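You operate a simulated robot arm through the tools that you are given. There is no shell and no other tool.

The job below is to be done with a simulated two-armed robot. You get a single attempt, and the scene is never put back.

JOB
Pick up the brown shaker with one hand, pass it to the other hand and put it on the shelf under the wooden counter. Set down upright: brown shaker.

It is judged by the outcome, as a careful person would: the job done as asked, and still so three seconds after it is handed in. It fails if anything else is knocked over, pushed out of place, dropped, spilled or broken.

ROBOT AND FRAMES
Two 7-joint arms with four-finger grippers on one trunk, on a base that moves. Base frame: it is fixed to the floor where the robot stands at the start and does not move with it; the origin is under the middle of the robot, x ahead of it, y to its left, z up. Readings come in m, rad, newtons and seconds.
The left shoulder is at the start at [0.04, 0.181, 1.13], the right one opposite. Each reaches about 0.974 m from its shoulder. Places, roughly: brown shaker [-2, -2.25, 1.75]; shelf under the wooden counter [-4.3, -2.4, 0.3]. Payload 3.67 kg a hand.
The TCP of each hand is the grasp point between the finger pads, 0.028 m short of the fingertips. In the tool frame z runs along the fingers and y along their closing line. The gripper opens to 0.112 m; its body begins 0.073 m behind the TCP.
Orientation is told as [roll, pitch, yaw] about the base's x, y, z axes, in that order, counted from this pose: with the fingers straight down and closing along the base's y, the tool's x points along the base's -x, its y along +y and its z along -z.

CONTROLS
- The arms move only by the tool apply_moves. It takes "left_deltas", "right_deltas" or both (then of equal length, played together; a hand with none holds still); each is a list of rows, each a list of 6 numbers: the shift along the tool's x, y, z in units of 40 mm (1.0 is 40 mm), then the turn, a rotation vector about the tool's x, y, z in units of 8 degrees (1.0 is 8 degrees). In form: [[x, y, z, wx, wy, wz], ...]. A call has 1 to 20 rows; each row shifts and turns the commanded pose from where the row before left it, along the tool's axes as they then stand. "left_fingers" and "right_fingers" are, for a hand that has rows, the finger opening in m, from 0 to 0.112, set as the call begins (left out, the last holds). A call with a number of a shift or a turn outside -1 to 1 is refused whole. Each row takes 0.2 s and may step no farther than 0.05 m and 0.15 rad from the row before; otherwise, or with a gripper value out of range, the whole call is refused. A pose out of reach is approached as far as the arm can. The call stops where the force on the tool passes 40 N (or 10 N more than at its start, if that is more) or the arm is blocked; 0.2 s more then pass. Each finger travels about 0.0724 m/s and halts on what it meets, pressing with about 39 N; the grip force reading is that of the motor and also rises with nothing between the fingers. The clock runs only during rows and for 0.2 s after the last one: add rows that do not move to give the fingers time. It gives the time, the measured TCP pose, the force on the tool (base axes), the opening and the grip force at its end, in the units of the frame above (readings bear some noise), with the torque about the TCP (base axes, N m) and any sound that the robot's microphone picked up, and new pictures: "views" is both (left out), scene, wrist or none (wrist: the cameras of the hands that moved).
- Cameras (640 x 400 px; columns grow to the right, rows downward): "scene" is now at [0.1222, -0.006, 1.3677]; the picture's right is [-0.04, -1.00, 0.00], its down [-0.41, 0.01, -0.91] and it looks along [0.91, -0.03, -0.41] (base axes); focal length 260 px, centre (320, 200). "left" rides on the left gripper at [0.06, 0.018, -0.104] in its tool frame; the picture's right is [-0.29, 0.96, 0.00], its down [-0.80, -0.24, -0.55] and it looks along [-0.53, -0.16, 0.83] (tool axes); focal length 234 px, centre (320, 200). "right" rides on the right gripper at [0.06, -0.018, -0.104] in its tool frame; the picture's right is [0.29, 0.96, 0.00], its down [-0.80, 0.24, -0.55] and it looks along [-0.53, 0.16, 0.83] (tool axes); focal length 234 px, centre (320, 200). There is no depth. A picture from a camera that has moved, and an enlarged one, comes with that camera's place and axes in the base frame and with its lens. The place of the scene camera against the robot may be out by one fixed shift of up to 0.018 m in any direction.
- lift_body(by): moves the trunk up (or, below 0, down) by that many m; the arms and the scene camera ride with it, the base frame stays. It gives what a move gives, with no picture.
- base_move(legs): drives the robot by 1 to 6 legs, each [ahead, left, turn to the left] in m, m and rad, along the robot's own axes; the way and the turn of a leg run together, so that a leg with both is an arc; at most 1.5 m and 3.142 rad a leg. The arms and the cameras ride along, it lands a little off, and it stops where it bumps. It gives what a move gives, and a new picture of the scene camera.
- aim_head(pan, tilt): turns the head with the scene camera to pan (to the left, within 1.501 rad either way) and tilt (down, from -0.506 to 1.204), counted from straight ahead of the robot. It gives what a move gives, and a new picture of the scene camera.
- zoom(camera, box): a new picture of the part [left, top, right, bottom] of that camera's present view, enlarged. It takes no simulated time.
- hand_in(): hands the job in; it is judged then, once.

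Nothing tells you exact positions but the pictures and the camera data. Unless the task says otherwise, let go and move clear before handing in.

The tools are called after ">>>" as a command line: name --argument value ..., lists and objects as JSON in quotes. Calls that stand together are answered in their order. apply_moves: Moves the arms, as the interface text tells. Its arguments: {"type":"object","properties":{"left_deltas":{"type":"array","items":{"type":"array","items":{"type":"number"}}},"left_fingers":{"type":"number"},"right_deltas":{"type":"array","items":{"type":"array","items":{"type":"number"}}},"right_fingers":{"type":"number"},"views":{"type":"string","enum":["both","scene","wrist","none"]}},"required":[]} The other tools are called the same way: lift_body (by) moves the trunk up or down; base_move (legs) drives the base; aim_head (pan, tilt) turns the head that bears the scene camera; zoom (camera, box) takes an enlarged picture of a part of a camera's view; hand_in () hands the job in.

At the start:

```text
t: 0.0
left_tcp_pos: [0.4772, 0.1711, 1.1527]
left_ee_rot: [0.0, 0.0, 0.001]
left_force: [-0.9, 0.2, 1.2]
left_ft_torque: [-0.01, -0.01, -0.04]
left_gripper_width: 0.1119
left_grasp_force: 0.0
right_tcp_pos: [0.5238, -0.1897, 1.187]
right_ee_rot: [0.0, 0.0, 0.0]
right_force: [-0.2, 0.4, -0.7]
right_ft_torque: [-0.02, 0.0, -0.01]
right_gripper_width: 0.1122
right_grasp_force: 0.1
trunk travel left (down, up): [-0.25, 0.264]
robot x, y, heading: [-0.0018, -0.0025, 0.003]
head pan, tilt (commanded): [-0.035, 0.421]
```

scene: 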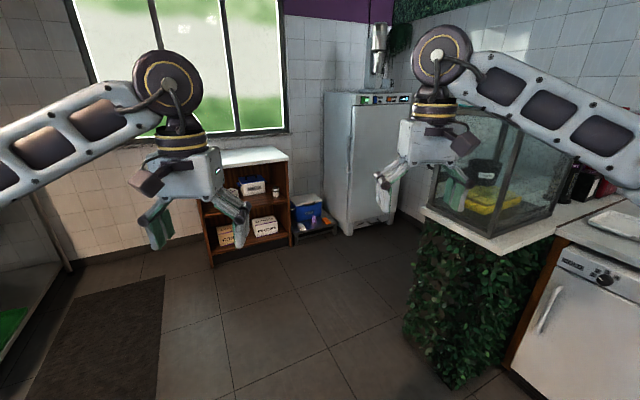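
right: 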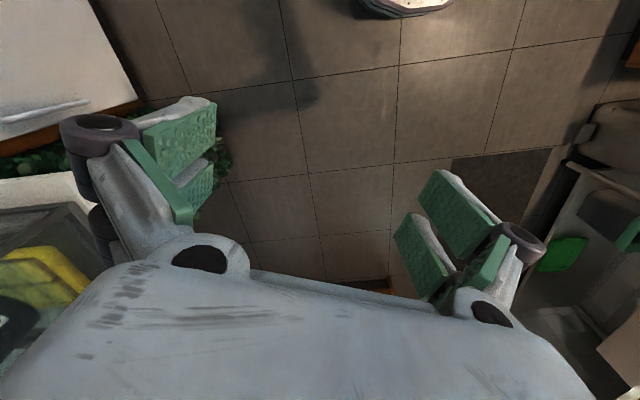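
left: 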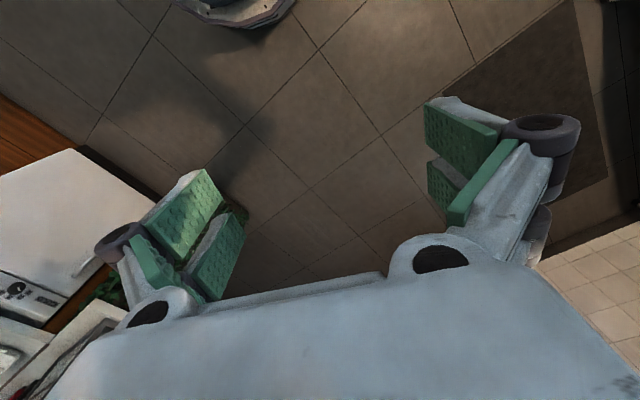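

I see a kitchen with a counter and aquarium on the right; the shaker should be behind and to the right of the robot, at about [-2, -2.25, 1.75]. I'll look around with the head first.

>>> aim_head --pan -1.5 --tilt 0.2

>>> aim_head --pan 1.5 --tilt 0.3

```text
t: 1.6
left_tcp_pos: [0.4772, 0.1707, 1.1526]
left_ee_rot: [0.001, 0.001, 0.0]
left_force: [0.0, 0.4, 0.5]
left_ft_torque: [0.02, -0.02, 0.0]
left_gripper_width: 0.1118
left_grasp_force: 0.1
right_tcp_pos: [0.5215, -0.1909, 1.187]
right_ee_rot: [0.0, 0.001, 0.0]
right_force: [0.3, 0.3, 0.1]
right_ft_torque: [0.02, -0.02, 0.0]
right_gripper_width: 0.1118
right_grasp_force: 0.1
trunk travel left (down, up): [-0.25, 0.264]
robot x, y, heading: [-0.0022, 0.0014, 0.001]
head pan, tilt (commanded): [-1.499, 0.201]
camera scene: at [0.0366, -0.0956, 1.3882], right [-1.0, -0.07, 0.0], down [-0.01, 0.2, -0.98], along [0.07, -0.98, -0.2], focal length 260 px, centre (320, 200)
```

scene: 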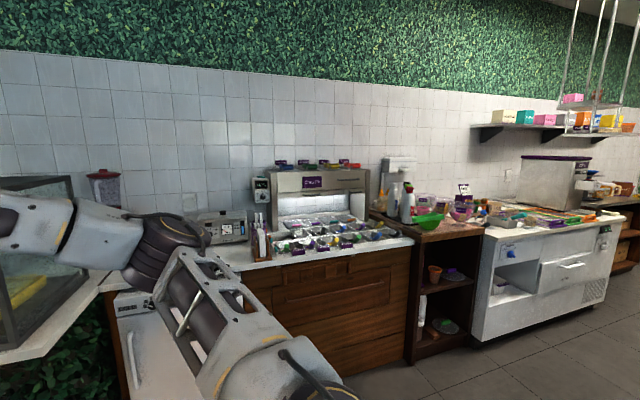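

```text
t: 4.2
left_tcp_pos: [0.4761, 0.1722, 1.1527]
left_ee_rot: [0.002, -0.001, 0.0]
left_force: [-0.4, 0.2, -0.2]
left_ft_torque: [-0.01, -0.01, -0.01]
left_gripper_width: 0.1121
left_grasp_force: 0.1
right_tcp_pos: [0.5225, -0.1906, 1.188]
right_ee_rot: [0.001, 0.0, 0.001]
right_force: [0.0, 0.8, 0.3]
right_ft_torque: [-0.03, 0.04, 0.01]
right_gripper_width: 0.1121
right_grasp_force: 0.0
trunk travel left (down, up): [-0.25, 0.264]
robot x, y, heading: [0.0025, 0.0027, -0.0]
head pan, tilt (commanded): [1.499, 0.3]
camera scene: at [0.0366, 0.0904, 1.3789], right [1.0, -0.07, 0.0], down [-0.02, -0.29, -0.96], along [0.07, 0.95, -0.3], focal length 260 px, centre (320, 200)
```

scene: 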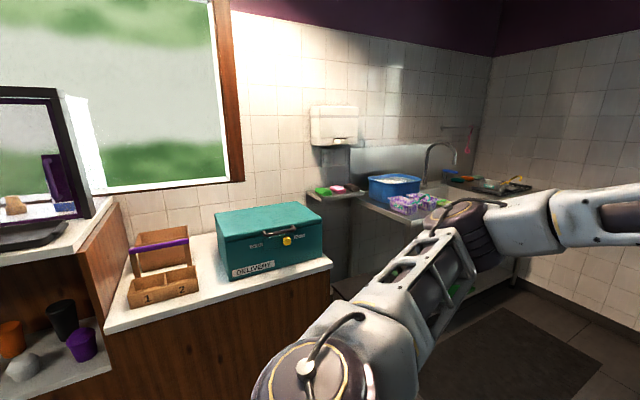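

The shaker seems to be on or near the wall/hanging shelf to the right-rear. I'll turn the base in place to the right and look at that side.

>>> base_move --legs '[[0, 0, -1.57]]'

>>> aim_head --pan -0.7 --tilt 0.1

```text
t: 8.8
left_tcp_pos: [0.1726, -0.4757, 1.1534]
left_ee_rot: [0.0, -0.002, -1.57]
left_force: [-0.4, 0.1, 0.4]
left_ft_torque: [0.0, 0.02, 0.03]
left_gripper_width: 0.1119
left_grasp_force: 0.0
right_tcp_pos: [-0.1895, -0.5228, 1.1869]
right_ee_rot: [-0.001, 0.0, -1.568]
right_force: [-0.2, -0.2, 0.9]
right_ft_torque: [0.01, -0.02, 0.04]
right_gripper_width: 0.1123
right_grasp_force: 0.0
trunk travel left (down, up): [-0.25, 0.264]
robot x, y, heading: [-0.0009, 0.0014, -1.57]
head pan, tilt (commanded): [1.499, 0.3]
camera scene: at [0.1026, -0.0296, 1.3789], right [-0.07, -1.0, 0.0], down [-0.29, 0.02, -0.96], along [0.95, -0.07, -0.3], focal length 260 px, centre (320, 200)
```

scene: 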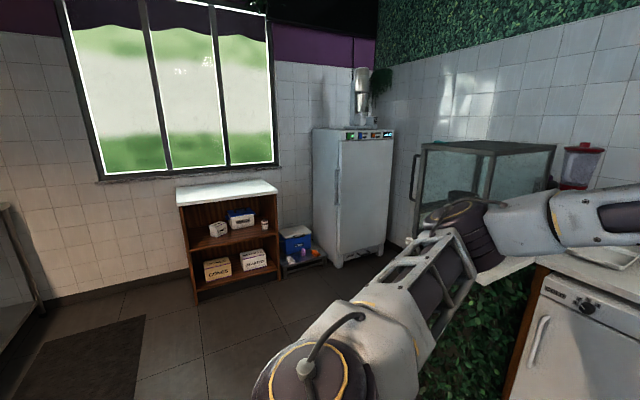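

```text
t: 10.9
left_tcp_pos: [0.1723, -0.4759, 1.1524]
left_ee_rot: [-0.001, 0.0, -1.569]
left_force: [-1.1, 0.3, 0.1]
left_ft_torque: [0.01, -0.01, 0.01]
left_gripper_width: 0.112
left_grasp_force: 0.0
right_tcp_pos: [-0.1885, -0.524, 1.1868]
right_ee_rot: [-0.001, 0.0, -1.57]
right_force: [-0.2, -0.4, 0.6]
right_ft_torque: [0.01, -0.01, 0.0]
right_gripper_width: 0.1119
right_grasp_force: 0.0
trunk travel left (down, up): [-0.25, 0.264]
robot x, y, heading: [-0.0026, 0.0008, -1.567]
head pan, tilt (commanded): [-0.7, 0.099]
camera scene: at [-0.0496, -0.0937, 1.3976], right [-0.77, 0.64, 0.0], down [0.06, 0.08, -0.99], along [-0.64, -0.76, -0.1], focal length 260 px, centre (320, 200)
```

scene: 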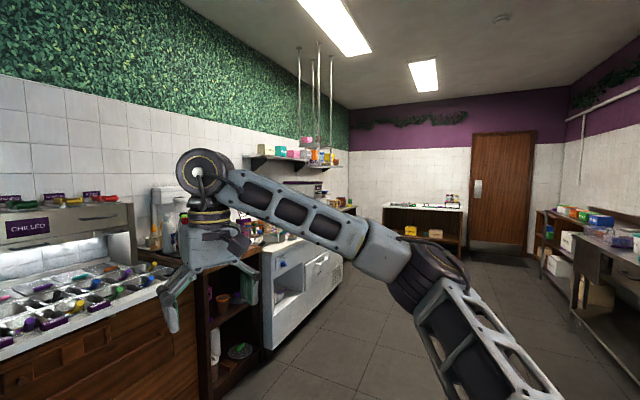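

>>> zoom --camera "scene" --box '[230, 110, 390, 210]'

>>> zoom --camera "scene" --box '[360, 170, 520, 270]'

```text
4.00 times, centred on (310, 160) of scene
camera zoom: at [-0.0496, -0.0937, 1.3976], right [-0.77, 0.64, 0.0], down [0.06, 0.08, -0.99], along [-0.64, -0.76, -0.1], focal length 1042 px, centre (360, 360)
```

zoom: 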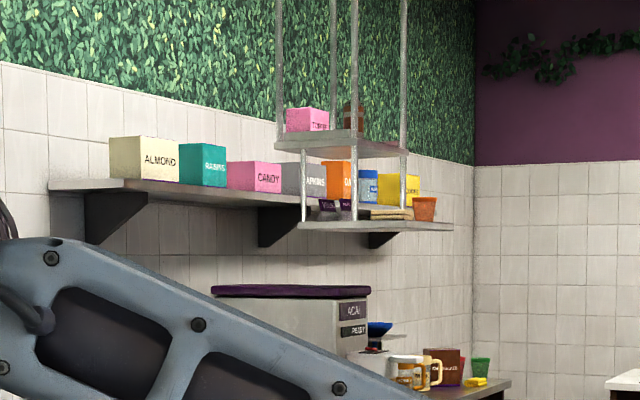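

```text
4.00 times, centred on (440, 220) of scene
camera zoom: at [-0.0496, -0.0937, 1.3976], right [-0.77, 0.64, 0.0], down [0.06, 0.08, -0.99], along [-0.64, -0.76, -0.1], focal length 1042 px, centre (-160, 120)
```

zoom: 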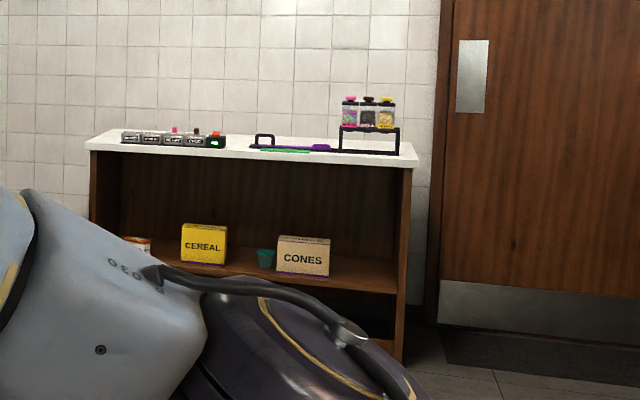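

The brown shaker stands on the upper tier of a hanging shelf (four rods), and the wooden counter with open shelves stands at the far end. I'll check the way on the right side before driving.

>>> aim_head --pan -1.5 --tilt 0.35

>>> aim_head --pan 0.0 --tilt 0.5

```text
t: 12.0
left_tcp_pos: [0.1725, -0.4761, 1.1527]
left_ee_rot: [0.0, 0.001, -1.569]
left_force: [-0.3, -0.3, 0.3]
left_ft_torque: [0.01, -0.01, 0.03]
left_gripper_width: 0.1119
left_grasp_force: 0.0
right_tcp_pos: [-0.1897, -0.5233, 1.1856]
right_ee_rot: [0.0, 0.0, -1.568]
right_force: [-0.1, -0.7, -0.1]
right_ft_torque: [0.01, 0.02, -0.04]
right_gripper_width: 0.1121
right_grasp_force: 0.0
trunk travel left (down, up): [-0.25, 0.264]
robot x, y, heading: [-0.0018, 0.0029, -1.568]
head pan, tilt (commanded): [-1.499, 0.351]
camera scene: at [-0.0833, -0.0301, 1.3742], right [-0.07, 1.0, 0.0], down [0.34, 0.03, -0.94], along [-0.94, -0.07, -0.34], focal length 260 px, centre (320, 200)
```

scene: 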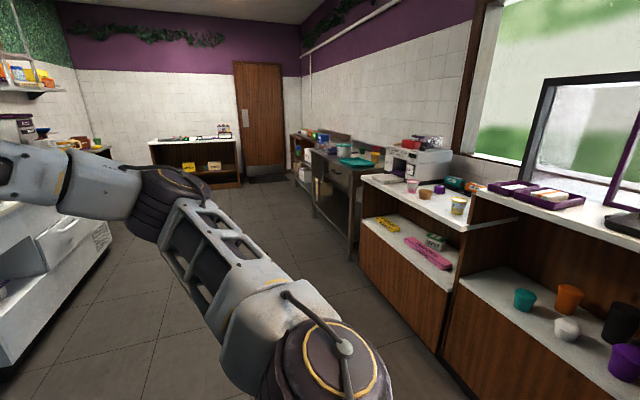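

```text
t: 13.6
left_tcp_pos: [0.1729, -0.4768, 1.1521]
left_ee_rot: [0.0, 0.001, -1.569]
left_force: [-0.3, 0.1, -0.4]
left_ft_torque: [-0.01, 0.02, 0.01]
left_gripper_width: 0.112
left_grasp_force: 0.2
right_tcp_pos: [-0.1893, -0.5233, 1.187]
right_ee_rot: [0.002, 0.002, -1.57]
right_force: [0.3, -0.2, -0.2]
right_ft_torque: [0.02, 0.01, -0.01]
right_gripper_width: 0.1118
right_grasp_force: 0.1
trunk travel left (down, up): [-0.25, 0.264]
robot x, y, heading: [0.0011, -0.001, -1.569]
head pan, tilt (commanded): [0.0, 0.499]
camera scene: at [0.0096, -0.1141, 1.3605], right [-1.0, 0.0, 0.0], down [0.0, 0.48, -0.88], along [0.0, -0.88, -0.48], focal length 260 px, centre (320, 200)
```

scene: 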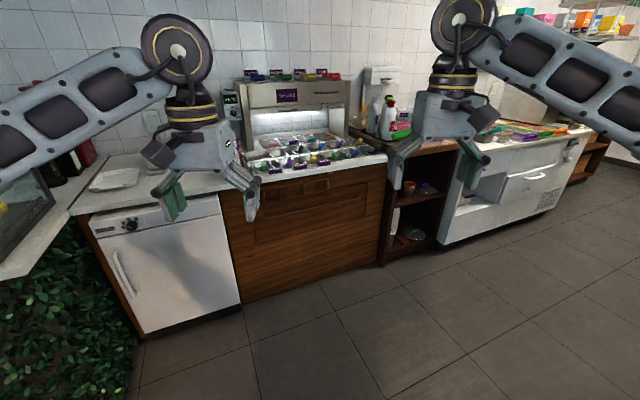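

The room is rotated about 24° from the base frame; the aisle runs along roughly (-0.91,-0.41) with about ±1.1 m clear. I'll square up to the hedge wall and slide right along the aisle.

>>> base_move --legs '[[0, 0, 0.42], [0, -1.3, 0]]'

>>> aim_head --pan -0.8 --tilt 0.1

```text
t: 21.7
left_tcp_pos: [-0.849, -0.8907, 1.1532]
left_ee_rot: [0.0, -0.002, -1.174]
left_force: [-0.1, 0.0, -0.9]
left_ft_torque: [0.0, 0.03, 0.0]
left_gripper_width: 0.1121
left_grasp_force: 0.1
right_tcp_pos: [-1.1645, -1.0738, 1.1863]
right_ee_rot: [-0.001, 0.0, -1.173]
right_force: [-1.5, 0.1, 0.5]
right_ft_torque: [0.0, 0.0, -0.01]
right_gripper_width: 0.1119
right_grasp_force: 0.1
trunk travel left (down, up): [-0.25, 0.264]
robot x, y, heading: [-1.19, -0.5184, -1.176]
head pan, tilt (commanded): [0.0, 0.499]
camera scene: at [-1.1388, -0.6225, 1.3605], right [-0.92, -0.39, 0.0], down [-0.19, 0.44, -0.88], along [0.34, -0.81, -0.48], focal length 260 px, centre (320, 200)
```

scene: 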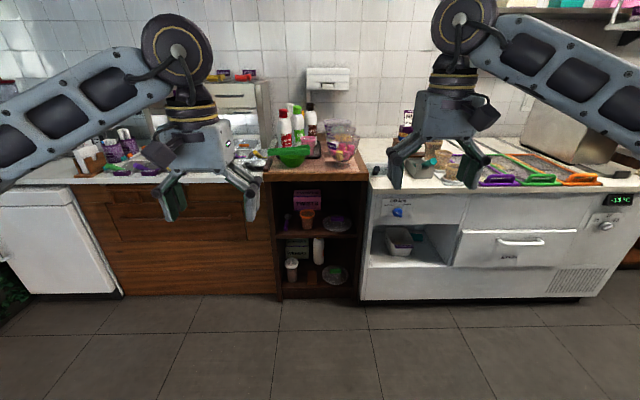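

```text
t: 22.8
left_tcp_pos: [-0.8474, -0.8896, 1.1533]
left_ee_rot: [-0.001, 0.001, -1.173]
left_force: [-0.2, 0.0, -0.3]
left_ft_torque: [-0.02, 0.0, -0.01]
left_gripper_width: 0.1121
left_grasp_force: 0.0
right_tcp_pos: [-1.1642, -1.0732, 1.1872]
right_ee_rot: [-0.001, 0.0, -1.173]
right_force: [0.0, 0.2, 0.6]
right_ft_torque: [0.03, 0.0, 0.02]
right_gripper_width: 0.112
right_grasp_force: 0.0
trunk travel left (down, up): [-0.25, 0.264]
robot x, y, heading: [-1.1891, -0.5176, -1.171]
head pan, tilt (commanded): [-0.799, 0.099]
camera scene: at [-1.2099, -0.6235, 1.3975], right [-0.92, 0.39, 0.0], down [0.04, 0.09, -0.99], along [-0.39, -0.92, -0.1], focal length 260 px, centre (320, 200)
```

scene: 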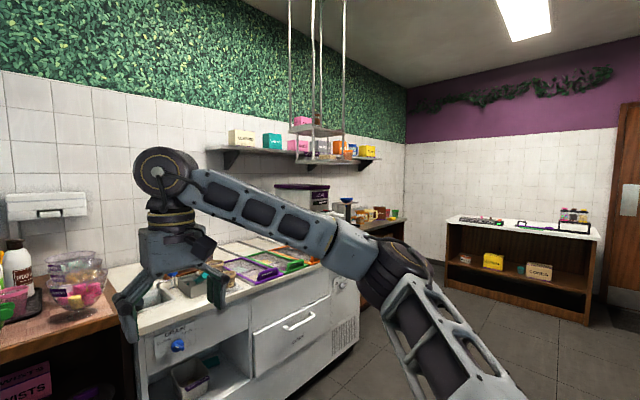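

>>> zoom --camera "scene" --box '[430, 200, 610, 330]'

>>> zoom --camera "scene" --box '[270, 80, 398, 170]'

```text
3.08 times, centred on (520, 265) of scene
camera zoom: at [-1.2099, -0.6235, 1.3975], right [-0.92, 0.39, 0.0], down [0.04, 0.09, -0.99], along [-0.39, -0.92, -0.1], focal length 802 px, centre (-295, 0)
```

zoom: 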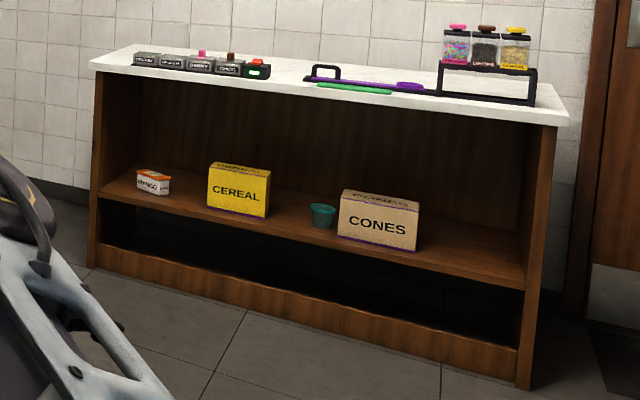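

```text
4.44 times, centred on (334, 125) of scene
camera zoom: at [-1.2099, -0.6235, 1.3975], right [-0.92, 0.39, 0.0], down [0.04, 0.09, -0.99], along [-0.39, -0.92, -0.1], focal length 1158 px, centre (258, 533)
```

zoom: 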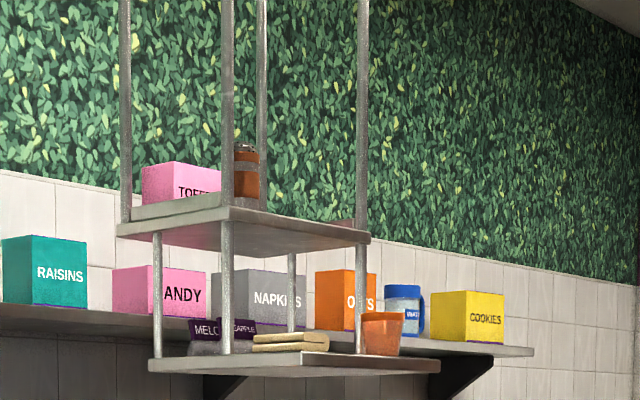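

The target shelf (with CEREAL and CONES boxes) and the shaker behind a front rod beside the TOFFEE box are visible. I'll slide further right to get in front of the hanging shelf and look from there.

>>> base_move --legs '[[0, -1.3, 0]]'

>>> aim_head --pan 0.0 --tilt -0.2

```text
t: 29.5
left_tcp_pos: [-2.0449, -1.3888, 1.1527]
left_ee_rot: [0.001, -0.001, -1.178]
left_force: [0.0, 0.1, 0.1]
left_ft_torque: [-0.02, 0.03, 0.01]
left_gripper_width: 0.112
left_grasp_force: 0.1
right_tcp_pos: [-2.3631, -1.5715, 1.1852]
right_ee_rot: [0.0, 0.0, -1.181]
right_force: [-0.4, -0.4, 0.5]
right_ft_torque: [-0.01, 0.02, -0.02]
right_gripper_width: 0.1121
right_grasp_force: 0.0
trunk travel left (down, up): [-0.25, 0.264]
robot x, y, heading: [-2.3862, -1.0162, -1.177]
head pan, tilt (commanded): [-0.799, 0.099]
camera scene: at [-2.4053, -1.121, 1.3976], right [-0.92, 0.4, 0.0], down [0.04, 0.09, -0.99], along [-0.39, -0.91, -0.1], focal length 260 px, centre (320, 200)
```

scene: 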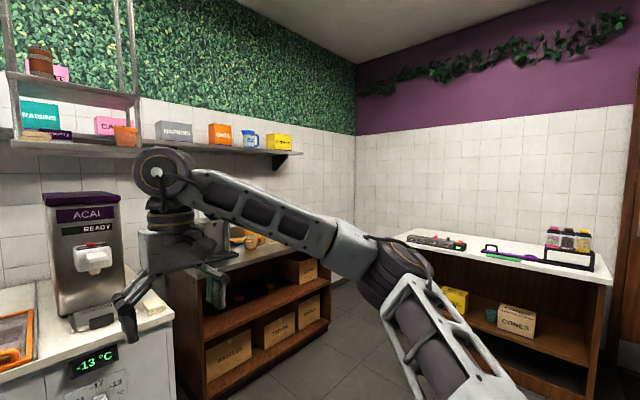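

```text
t: 30.6
left_tcp_pos: [-2.0452, -1.3903, 1.1533]
left_ee_rot: [0.0, -0.001, -1.18]
left_force: [0.0, 0.4, 0.4]
left_ft_torque: [0.0, 0.03, 0.01]
left_gripper_width: 0.1118
left_grasp_force: 0.0
right_tcp_pos: [-2.3639, -1.5701, 1.1862]
right_ee_rot: [0.0, -0.001, -1.18]
right_force: [-0.2, -0.2, 0.0]
right_ft_torque: [0.01, -0.04, -0.01]
right_gripper_width: 0.1119
right_grasp_force: 0.1
trunk travel left (down, up): [-0.25, 0.264]
robot x, y, heading: [-2.3854, -1.0166, -1.177]
head pan, tilt (commanded): [0.0, -0.201]
camera scene: at [-2.337, -1.1135, 1.424], right [-0.92, -0.38, 0.0], down [0.08, -0.18, -0.98], along [0.37, -0.91, 0.2], focal length 260 px, centre (320, 200)
```

scene: 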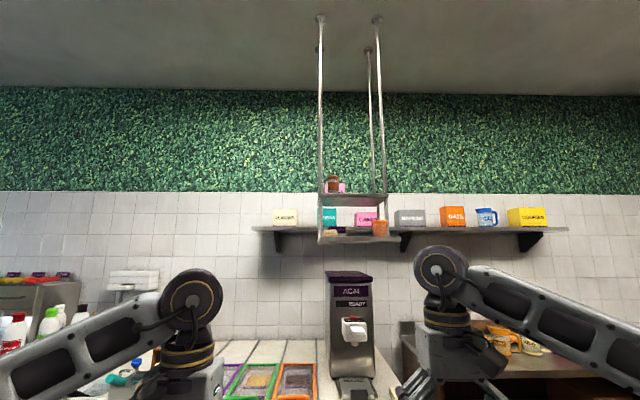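

>>> zoom --camera "scene" --box '[296, 160, 408, 250]'

>>> lift_body --by 0.25

>>> aim_head --pan 0.0 --tilt 0.0

>>> zoom --camera "scene" --box '[280, 120, 408, 220]'

```text
4.44 times, centred on (352, 205) of scene
camera zoom: at [-2.337, -1.1135, 1.424], right [-0.92, -0.38, 0.0], down [0.08, -0.18, -0.98], along [0.37, -0.91, 0.2], focal length 1158 px, centre (178, 178)
```

zoom: 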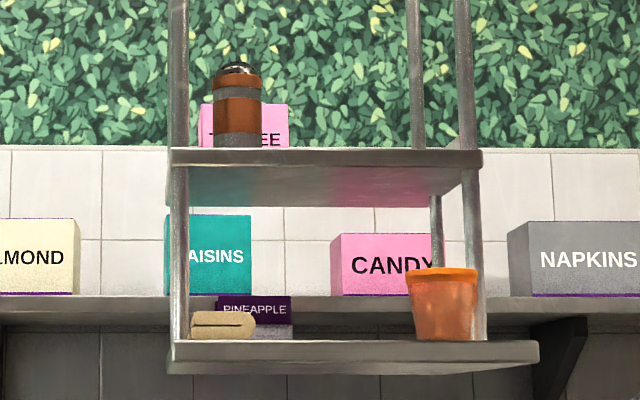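

```text
t: 33.2
left_tcp_pos: [-2.0455, -1.3899, 1.4023]
left_ee_rot: [-0.001, -0.001, -1.179]
left_force: [0.0, 0.3, 0.5]
left_ft_torque: [0.01, 0.0, -0.03]
left_gripper_width: 0.112
left_grasp_force: 0.1
right_tcp_pos: [-2.3629, -1.5715, 1.4359]
right_ee_rot: [0.0, -0.001, -1.179]
right_force: [-0.3, 0.0, -0.4]
right_ft_torque: [-0.01, -0.01, -0.03]
right_gripper_width: 0.112
right_grasp_force: 0.1
trunk travel left (down, up): [-0.5, 0.014]
robot x, y, heading: [-2.3858, -1.0137, -1.178]
head pan, tilt (commanded): [0.0, -0.201]
```

```text
t: 33.9
left_tcp_pos: [-2.0453, -1.3894, 1.4029]
left_ee_rot: [0.0, -0.001, -1.181]
left_force: [-0.2, 0.3, 0.1]
left_ft_torque: [0.02, 0.01, 0.0]
left_gripper_width: 0.1118
left_grasp_force: 0.1
right_tcp_pos: [-2.3618, -1.5703, 1.4359]
right_ee_rot: [0.001, 0.001, -1.18]
right_force: [0.8, -0.2, 0.4]
right_ft_torque: [0.01, -0.01, -0.02]
right_gripper_width: 0.1122
right_grasp_force: 0.1
trunk travel left (down, up): [-0.5, 0.014]
robot x, y, heading: [-2.3869, -1.0147, -1.181]
head pan, tilt (commanded): [0.0, 0.0]
camera scene: at [-2.3342, -1.1198, 1.6564], right [-0.92, -0.38, 0.0], down [0.0, 0.0, -1.0], along [0.38, -0.92, 0.0], focal length 260 px, centre (320, 200)
```

scene: 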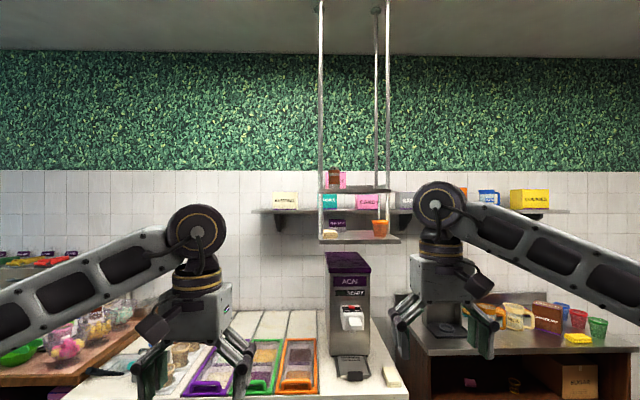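

```text
4.00 times, centred on (344, 170) of scene
camera zoom: at [-2.3342, -1.1198, 1.6564], right [-0.92, -0.38, 0.0], down [0.0, 0.0, -1.0], along [0.38, -0.92, 0.0], focal length 1042 px, centre (224, 320)
```

zoom: 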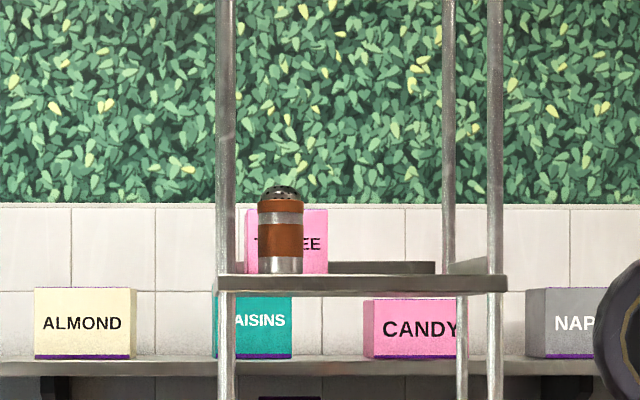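

The shaker is about 6 cm in diameter and 11 cm tall, standing close to the front-left rod; I need the gripper geometry to judge clearances. I'll zoom on the hands.

>>> zoom --camera "scene" --box '[376, 170, 536, 370]'

>>> zoom --camera "left" --box '[0, 0, 640, 400]'

>>> zoom --camera "scene" --box '[110, 190, 290, 400]'

```text
2.00 times, centred on (456, 270) of scene
camera zoom: at [-2.3342, -1.1198, 1.6564], right [-0.92, -0.38, 0.0], down [0.0, 0.0, -1.0], along [0.38, -0.92, 0.0], focal length 521 px, centre (48, 60)
```

zoom: 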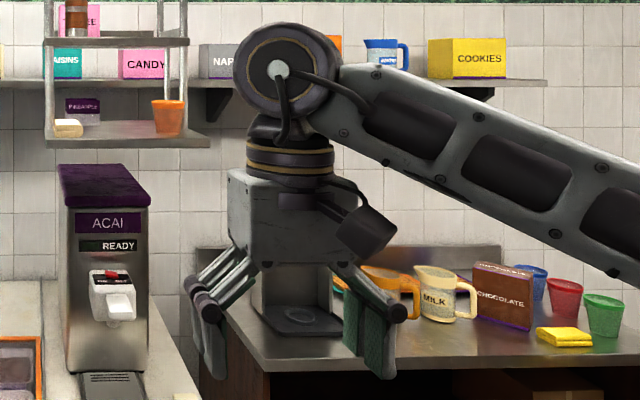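

```text
1.00 times, centred on (320, 200) of left (not enlarged: the box is as wide or as high as the picture)
camera zoom: at [-2.0517, -1.3285, 1.5074], right [1.0, 0.1, 0.0], down [0.08, -0.83, 0.55], along [0.05, -0.55, -0.83], focal length 234 px, centre (320, 200)
```

zoom: 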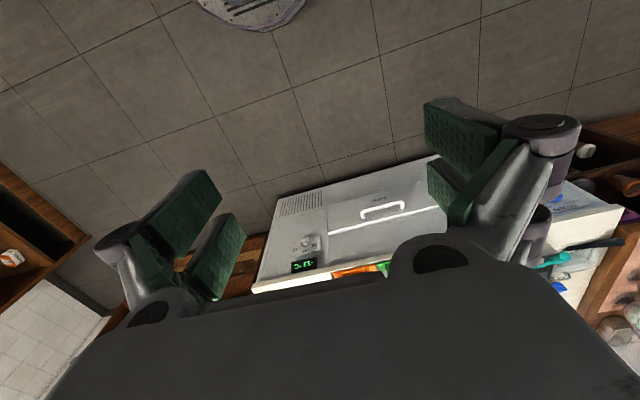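

```text
1.90 times, centred on (200, 295) of scene
camera zoom: at [-2.3342, -1.1198, 1.6564], right [-0.92, -0.38, 0.0], down [0.0, 0.0, -1.0], along [0.38, -0.92, 0.0], focal length 496 px, centre (549, 19)
```

zoom: 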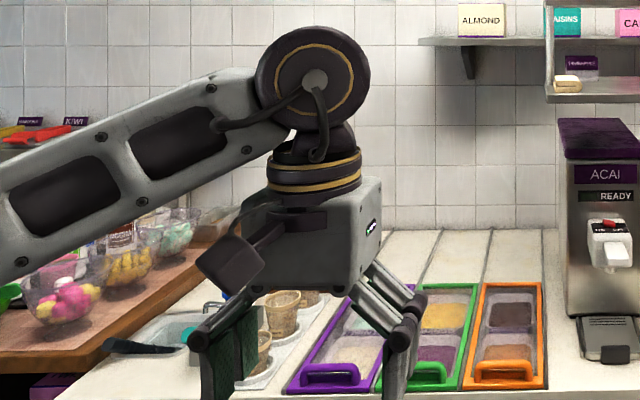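

I now have decent estimates: shaker ≈ room-aligned (u 2.656, v 1.426), base z ≈1.714, about 7.5 cm from the front-left rod, so I want to come in from the front-right with the right hand horizontal and its camera on top. I'll test the needed hand rotation here in free space first, retracting the left hand a bit.

>>> apply_moves --right_deltas '[[0, 0, 0, 0, 0, 1], [0, 0, 0, 0, 0, 1], [0, 0, 0, 0, 0, 1], [0, 0, 0, 0, 0, 1], [0, 0, 0, 0, 0, 1], [0, 0, 0, 0, 0, 1], [0, 0, 0, 0, 0, 1], [0, 0, 0, 0, 0, 1], [0, 0, 0, 0, 0, 1], [0, 0, 0, 0, 0, 1], [0, 0, 0, 0, 0, 1], [0, 0, 0, 0, 0, 1], [0, 0, 0, 0, 0, 1], [0, 0, 0, 0, 0, 1]]' --left_deltas '[[0.8, 0, 0, 0, 0, 0], [0.8, 0, 0, 0, 0, 0], [0.8, 0, 0, 0, 0, 0], [0, 0, 0, 0, 0, 0], [0, 0, 0, 0, 0, 0], [0, 0, 0, 0, 0, 0], [0, 0, 0, 0, 0, 0], [0, 0, 0, 0, 0, 0], [0, 0, 0, 0, 0, 0], [0, 0, 0, 0, 0, 0], [0, 0, 0, 0, 0, 0], [0, 0, 0, 0, 0, 0], [0, 0, 0, 0, 0, 0], [0, 0, 0, 0, 0, 0]]' --views "both"

```text
t: 36.9
left_tcp_pos: [-2.0813, -1.3016, 1.4028]
left_ee_rot: [0.0, 0.0, -1.18]
left_force: [0.0, -0.2, 0.2]
left_ft_torque: [-0.01, -0.04, 0.01]
left_gripper_width: 0.112
left_grasp_force: 0.0
right_tcp_pos: [-2.3621, -1.5713, 1.4359]
right_ee_rot: [-0.001, -0.001, -3.137]
right_force: [0.7, 0.6, 0.5]
right_ft_torque: [0.03, 0.02, 0.0]
right_gripper_width: 0.1121
right_grasp_force: 0.1
trunk travel left (down, up): [-0.5, 0.014]
robot x, y, heading: [-2.389, -1.0159, -1.182]
head pan, tilt (commanded): [0.0, 0.0]
camera scene: at [-2.3342, -1.1197, 1.6564], right [-0.92, -0.38, 0.0], down [0.0, 0.0, -1.0], along [0.38, -0.92, 0.0], focal length 260 px, centre (320, 200)
camera right: at [-2.3015, -1.5525, 1.5396], right [0.29, -0.96, 0.0], down [-0.8, -0.24, 0.55], along [-0.53, -0.16, -0.83], focal length 234 px, centre (320, 200)
camera left: at [-2.088, -1.2397, 1.5076], right [1.0, 0.1, 0.0], down [0.08, -0.83, 0.55], along [0.05, -0.55, -0.83], focal length 234 px, centre (320, 200)
```

scene: 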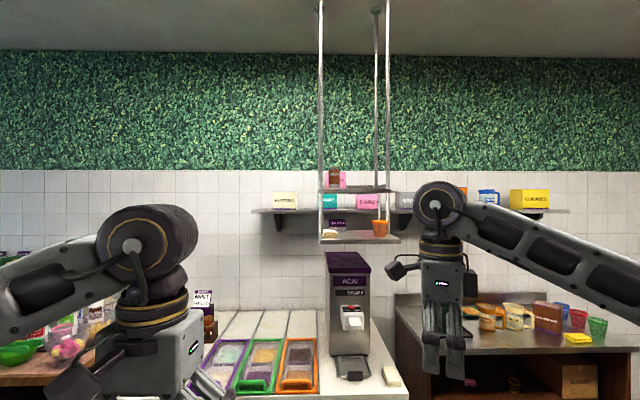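
right: 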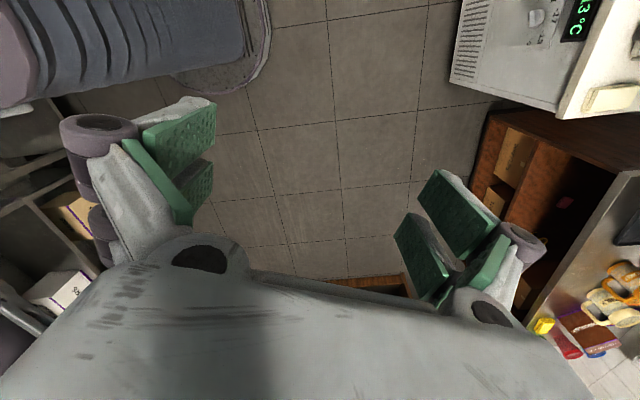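
left: 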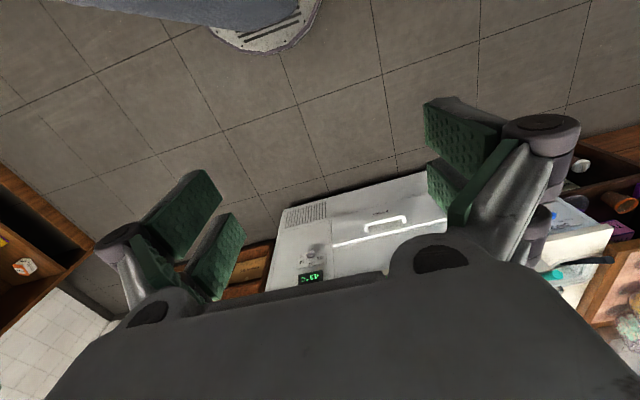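

The yaw works. Now I'll finish the yaw and pitch the right hand up to near-horizontal, pointing left-forward with the camera on top.

>>> apply_moves --right_deltas '[[0, 0, 0, 0, 0, 1], [0, 0, 0, 0, 1, 0], [0, 0, 0, 0, 1, 0], [0, 0, 0, 0, 1, 0], [0, 0, 0, 0, 1, 0], [0, 0, 0, 0, 1, 0], [0, 0, 0, 0, 1, 0], [0, 0, 0, 0, 1, 0], [0, 0, 0, 0, 1, 0], [0, 0, 0, 0, 1, 0], [0, 0, 0, 0, 1, 0], [0, 0, 0, 0, 0.6, 0], [0, 0, 0, 0, 0, 0]]' --views "both"

```text
t: 39.7
left_tcp_pos: [-2.0814, -1.3009, 1.4024]
left_ee_rot: [0.0, 0.001, -1.18]
left_force: [-0.2, 0.5, -0.4]
left_ft_torque: [0.01, 0.02, 0.01]
left_gripper_width: 0.1118
left_grasp_force: 0.1
right_tcp_pos: [-2.363, -1.572, 1.4372]
right_ee_rot: [0.001, 1.48, 3.008]
right_force: [0.6, 0.8, -0.2]
right_ft_torque: [-0.04, 0.0, -0.02]
right_gripper_width: 0.1123
right_grasp_force: 0.0
trunk travel left (down, up): [-0.5, 0.014]
robot x, y, heading: [-2.3873, -1.0128, -1.176]
head pan, tilt (commanded): [0.0, 0.0]
camera scene: at [-2.3341, -1.1197, 1.6564], right [-0.92, -0.38, 0.0], down [0.0, 0.0, -1.0], along [0.38, -0.92, 0.0], focal length 260 px, centre (320, 200)
camera right: at [-2.4562, -1.5402, 1.5049], right [-0.1, -0.95, 0.29], down [-0.65, -0.16, -0.74], along [0.75, -0.26, -0.6], focal length 234 px, centre (320, 200)
```

scene: 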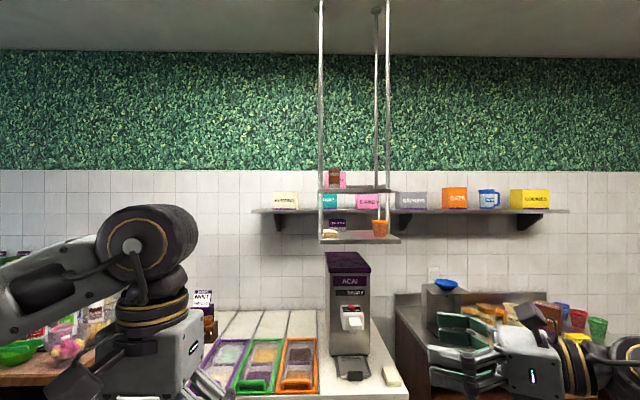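
right: 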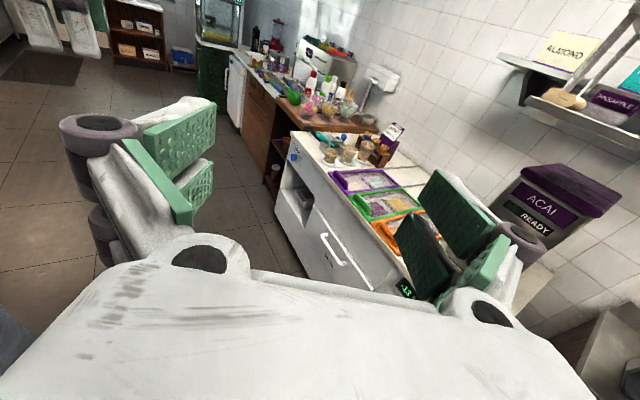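

The orientation is right (pointing left-forward, camera on top). Next I'll raise the hand to about z=1.85 and then drive the base forward toward the hanging shelf.

>>> apply_moves --right_deltas '[[1, 0, 0, 0, 0, 0], [1, 0, 0, 0, 0, 0], [1, 0, 0, 0, 0, 0], [1, 0, 0, 0, 0, 0], [1, 0, 0, 0, 0, 0], [1, 0, 0, 0, 0, 0], [1, 0, 0, 0, 0, 0], [1, 0, 0, 0, 0, 0], [1, 0, 0, 0, 0, 0], [1, 0, 0, 0, 0, 0], [0, 0, 0, 0, 0, 0]]' --views "scene"

>>> base_move --legs '[[0.5, 0, 0]]'

>>> zoom --camera "right" --box '[0, 0, 640, 400]'

```text
t: 42.1
left_tcp_pos: [-2.0824, -1.3008, 1.4034]
left_ee_rot: [0.002, 0.001, -1.18]
left_force: [0.1, -0.9, 0.0]
left_ft_torque: [0.0, -0.01, -0.01]
left_gripper_width: 0.1119
left_grasp_force: 0.2
right_tcp_pos: [-2.327, -1.5755, 1.8344]
right_ee_rot: [-0.006, 1.481, 3.001]
right_force: [0.8, -0.3, -1.0]
right_ft_torque: [0.0, -0.01, -0.03]
right_gripper_width: 0.1118
right_grasp_force: 0.1
trunk travel left (down, up): [-0.5, 0.014]
robot x, y, heading: [-2.3829, -1.0151, -1.18]
head pan, tilt (commanded): [0.0, 0.0]
camera scene: at [-2.3346, -1.1199, 1.6563], right [-0.92, -0.38, 0.0], down [0.0, 0.0, -1.0], along [0.38, -0.92, 0.0], focal length 260 px, centre (320, 200)
```

scene: 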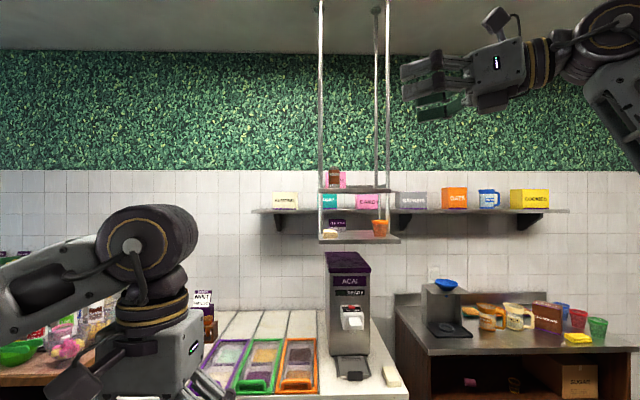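

```text
t: 45.1
left_tcp_pos: [-1.894, -1.7606, 1.4045]
left_ee_rot: [0.0, -0.002, -1.18]
left_force: [0.7, -0.2, 0.1]
left_ft_torque: [0.02, -0.01, -0.01]
left_gripper_width: 0.112
left_grasp_force: 0.0
right_tcp_pos: [-2.1373, -2.034, 1.8348]
right_ee_rot: [0.016, 1.482, 3.023]
right_force: [1.1, 1.6, -0.4]
right_ft_torque: [0.03, -0.01, 0.0]
right_gripper_width: 0.1121
right_grasp_force: 0.1
trunk travel left (down, up): [-0.5, 0.014]
robot x, y, heading: [-2.1941, -1.4754, -1.179]
head pan, tilt (commanded): [0.0, 0.0]
camera scene: at [-2.1454, -1.5784, 1.6565], right [-0.92, -0.38, 0.0], down [0.0, 0.0, -1.0], along [0.38, -0.92, 0.0], focal length 260 px, centre (320, 200)
```

scene: 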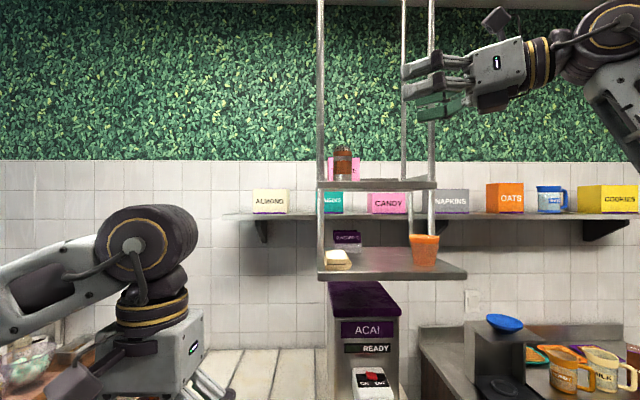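

```text
1.00 times, centred on (320, 200) of right (not enlarged: the box is as wide or as high as the picture)
camera zoom: at [-2.2313, -2.0029, 1.9039], right [-0.1, -0.95, 0.29], down [-0.65, -0.16, -0.74], along [0.75, -0.26, -0.6], focal length 234 px, centre (320, 200)
```

zoom: 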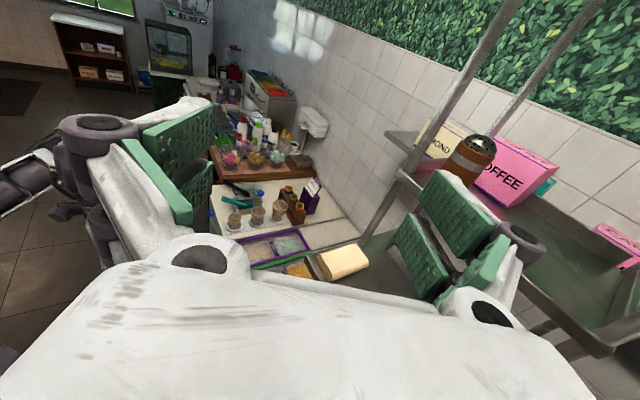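

>>> zoom --camera "scene" --box '[300, 120, 460, 220]'

>>> zoom --camera "right" --box '[360, 80, 600, 230]'

```text
4.00 times, centred on (380, 170) of scene
camera zoom: at [-2.1454, -1.5784, 1.6565], right [-0.92, -0.38, 0.0], down [0.0, 0.0, -1.0], along [0.38, -0.92, 0.0], focal length 1042 px, centre (80, 320)
```

zoom: 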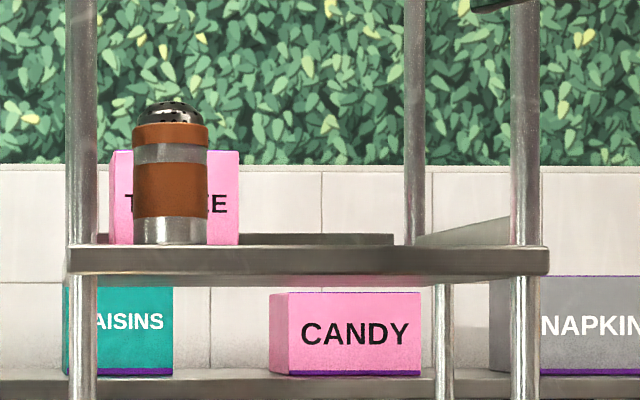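

```text
2.67 times, centred on (480, 155) of right
camera zoom: at [-2.2313, -2.0029, 1.9039], right [-0.1, -0.95, 0.29], down [-0.65, -0.16, -0.74], along [0.75, -0.26, -0.6], focal length 624 px, centre (-107, 320)
```

zoom: 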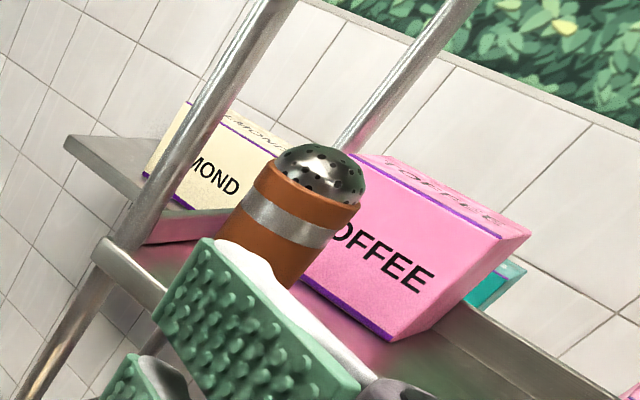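

The wrist view confirms the shaker at about (x −1.910, y −2.328), with the rod ~7 cm to its left-front and the TOFFEE box ~10 cm behind. I'll narrow the fingers and drive forward another 0.2 m.

>>> apply_moves --right_deltas '[[0, 0, 0, 0, 0, 0], [0, 0, 0, 0, 0, 0], [0, 0, 0, 0, 0, 0]]' --right_fingers 0.08 --views "none"

>>> base_move --legs '[[0.2, 0, 0]]'

>>> zoom --camera "right" --box '[0, 0, 640, 400]'

```text
t: 45.9
left_tcp_pos: [-1.8926, -1.7631, 1.4034]
left_ee_rot: [0.0, 0.0, -1.182]
left_force: [-1.4, -0.4, 0.1]
left_ft_torque: [0.01, -0.01, -0.04]
left_gripper_width: 0.1119
left_grasp_force: 0.0
right_tcp_pos: [-2.1367, -2.0376, 1.8347]
right_ee_rot: [-0.004, 1.48, 3.005]
right_force: [-0.5, -0.8, 0.3]
right_ft_torque: [0.02, 0.01, 0.03]
right_gripper_width: 0.08
right_grasp_force: 0.0
trunk travel left (down, up): [-0.5, 0.014]
robot x, y, heading: [-2.196, -1.4722, -1.18]
head pan, tilt (commanded): [0.0, 0.0]
```

```text
t: 47.6
left_tcp_pos: [-1.8164, -1.9443, 1.4045]
left_ee_rot: [0.001, -0.004, -1.183]
left_force: [0.1, -0.2, 1.0]
left_ft_torque: [-0.05, -0.05, -0.02]
left_gripper_width: 0.112
left_grasp_force: 0.1
right_tcp_pos: [-2.0632, -2.2183, 1.837]
right_ee_rot: [0.046, 1.483, 3.052]
right_force: [-0.8, 0.6, 1.1]
right_ft_torque: [0.0, 0.03, -0.06]
right_gripper_width: 0.0801
right_grasp_force: 0.1
trunk travel left (down, up): [-0.5, 0.014]
robot x, y, heading: [-2.122, -1.6629, -1.184]
head pan, tilt (commanded): [0.0, 0.0]
camera scene: at [-2.0702, -1.7621, 1.6568], right [-0.93, -0.38, 0.0], down [0.0, 0.0, -1.0], along [0.38, -0.93, 0.0], focal length 260 px, centre (320, 200)
```

scene: 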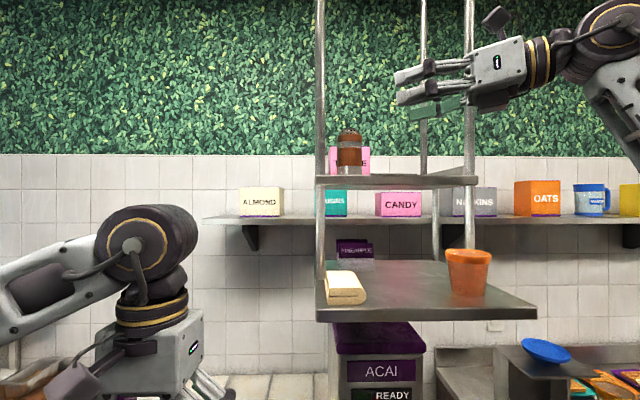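

```text
1.00 times, centred on (320, 200) of right (not enlarged: the box is as wide or as high as the picture)
camera zoom: at [-2.1573, -2.1854, 1.9054], right [-0.1, -0.95, 0.29], down [-0.65, -0.16, -0.74], along [0.75, -0.27, -0.6], focal length 234 px, centre (320, 200)
```

zoom: 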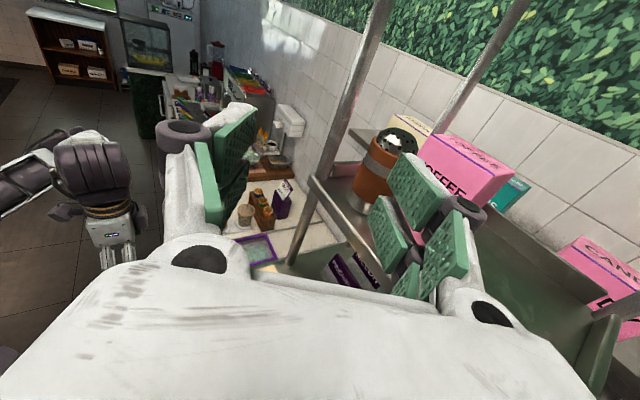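

The base is in place. Now I move the right hand to a pre-grasp about 8 cm short of the shaker along the approach line, lowering to its mid-low height.

>>> apply_moves --right_deltas '[[-0.55, 0.733, 0.688, 0, 0, 0], [-0.55, 0.733, 0.688, 0, 0, 0], [-0.55, 0.733, 0.688, 0, 0, 0], [0, 0, 0, 0, 0, 0], [0, 0, 0, 0, 0, 0]]' --views "both"

>>> zoom --camera "scene" --box '[300, 60, 540, 210]'

>>> zoom --camera "right" --box '[160, 40, 560, 290]'

```text
t: 48.8
left_tcp_pos: [-1.8168, -1.9489, 1.4042]
left_ee_rot: [0.0, -0.003, -1.184]
left_force: [-0.2, -0.6, -0.2]
left_ft_torque: [-0.01, 0.0, -0.04]
left_gripper_width: 0.112
left_grasp_force: 0.1
right_tcp_pos: [-1.9978, -2.3191, 1.7621]
right_ee_rot: [0.024, 1.482, 3.032]
right_force: [1.0, -0.1, -0.2]
right_ft_torque: [0.01, 0.01, 0.0]
right_gripper_width: 0.08
right_grasp_force: 0.0
trunk travel left (down, up): [-0.5, 0.014]
robot x, y, heading: [-2.119, -1.6624, -1.177]
head pan, tilt (commanded): [0.0, 0.0]
camera scene: at [-2.0691, -1.7656, 1.6565], right [-0.93, -0.38, 0.0], down [0.0, 0.0, -1.0], along [0.38, -0.93, 0.0], focal length 260 px, centre (320, 200)
camera right: at [-2.0917, -2.2875, 1.8311], right [-0.1, -0.95, 0.29], down [-0.65, -0.16, -0.74], along [0.75, -0.26, -0.6], focal length 234 px, centre (320, 200)
```

scene: 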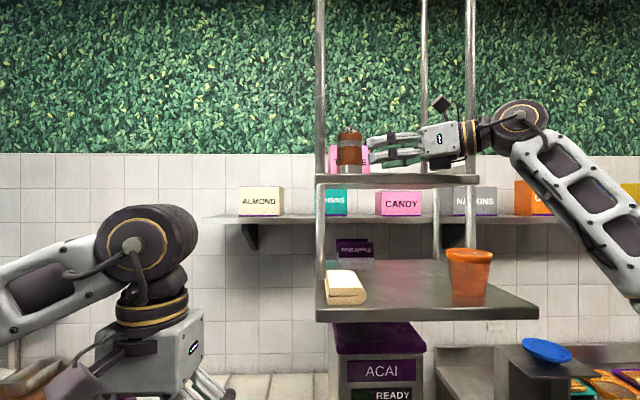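
right: 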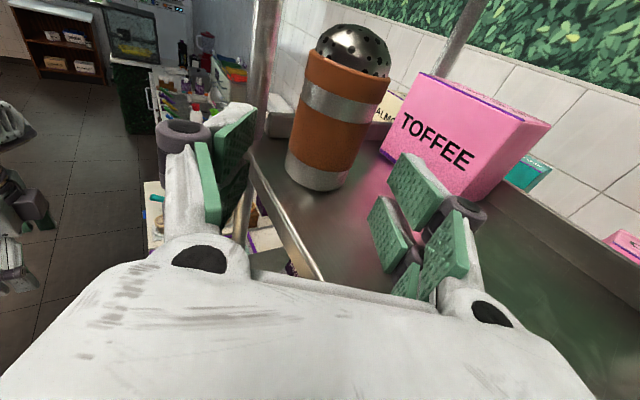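

```text
2.67 times, centred on (420, 135) of scene
camera zoom: at [-2.0691, -1.7656, 1.6565], right [-0.93, -0.38, 0.0], down [0.0, 0.0, -1.0], along [0.38, -0.93, 0.0], focal length 695 px, centre (53, 373)
```

zoom: 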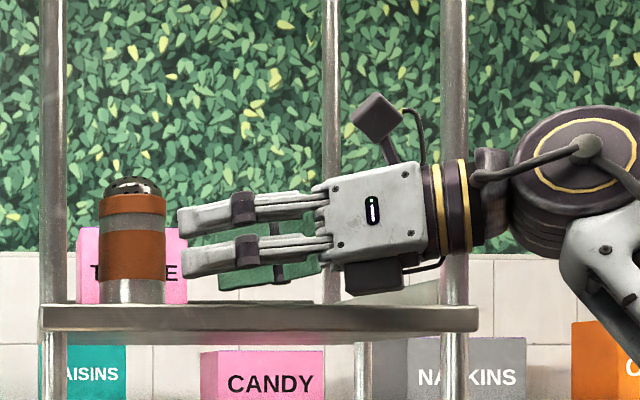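

```text
1.60 times, centred on (360, 165) of right
camera zoom: at [-2.0917, -2.2875, 1.8311], right [-0.1, -0.95, 0.29], down [-0.65, -0.16, -0.74], along [0.75, -0.26, -0.6], focal length 375 px, centre (256, 256)
```

zoom: 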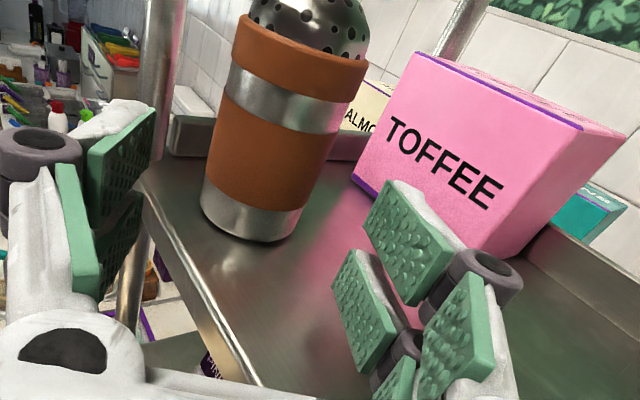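

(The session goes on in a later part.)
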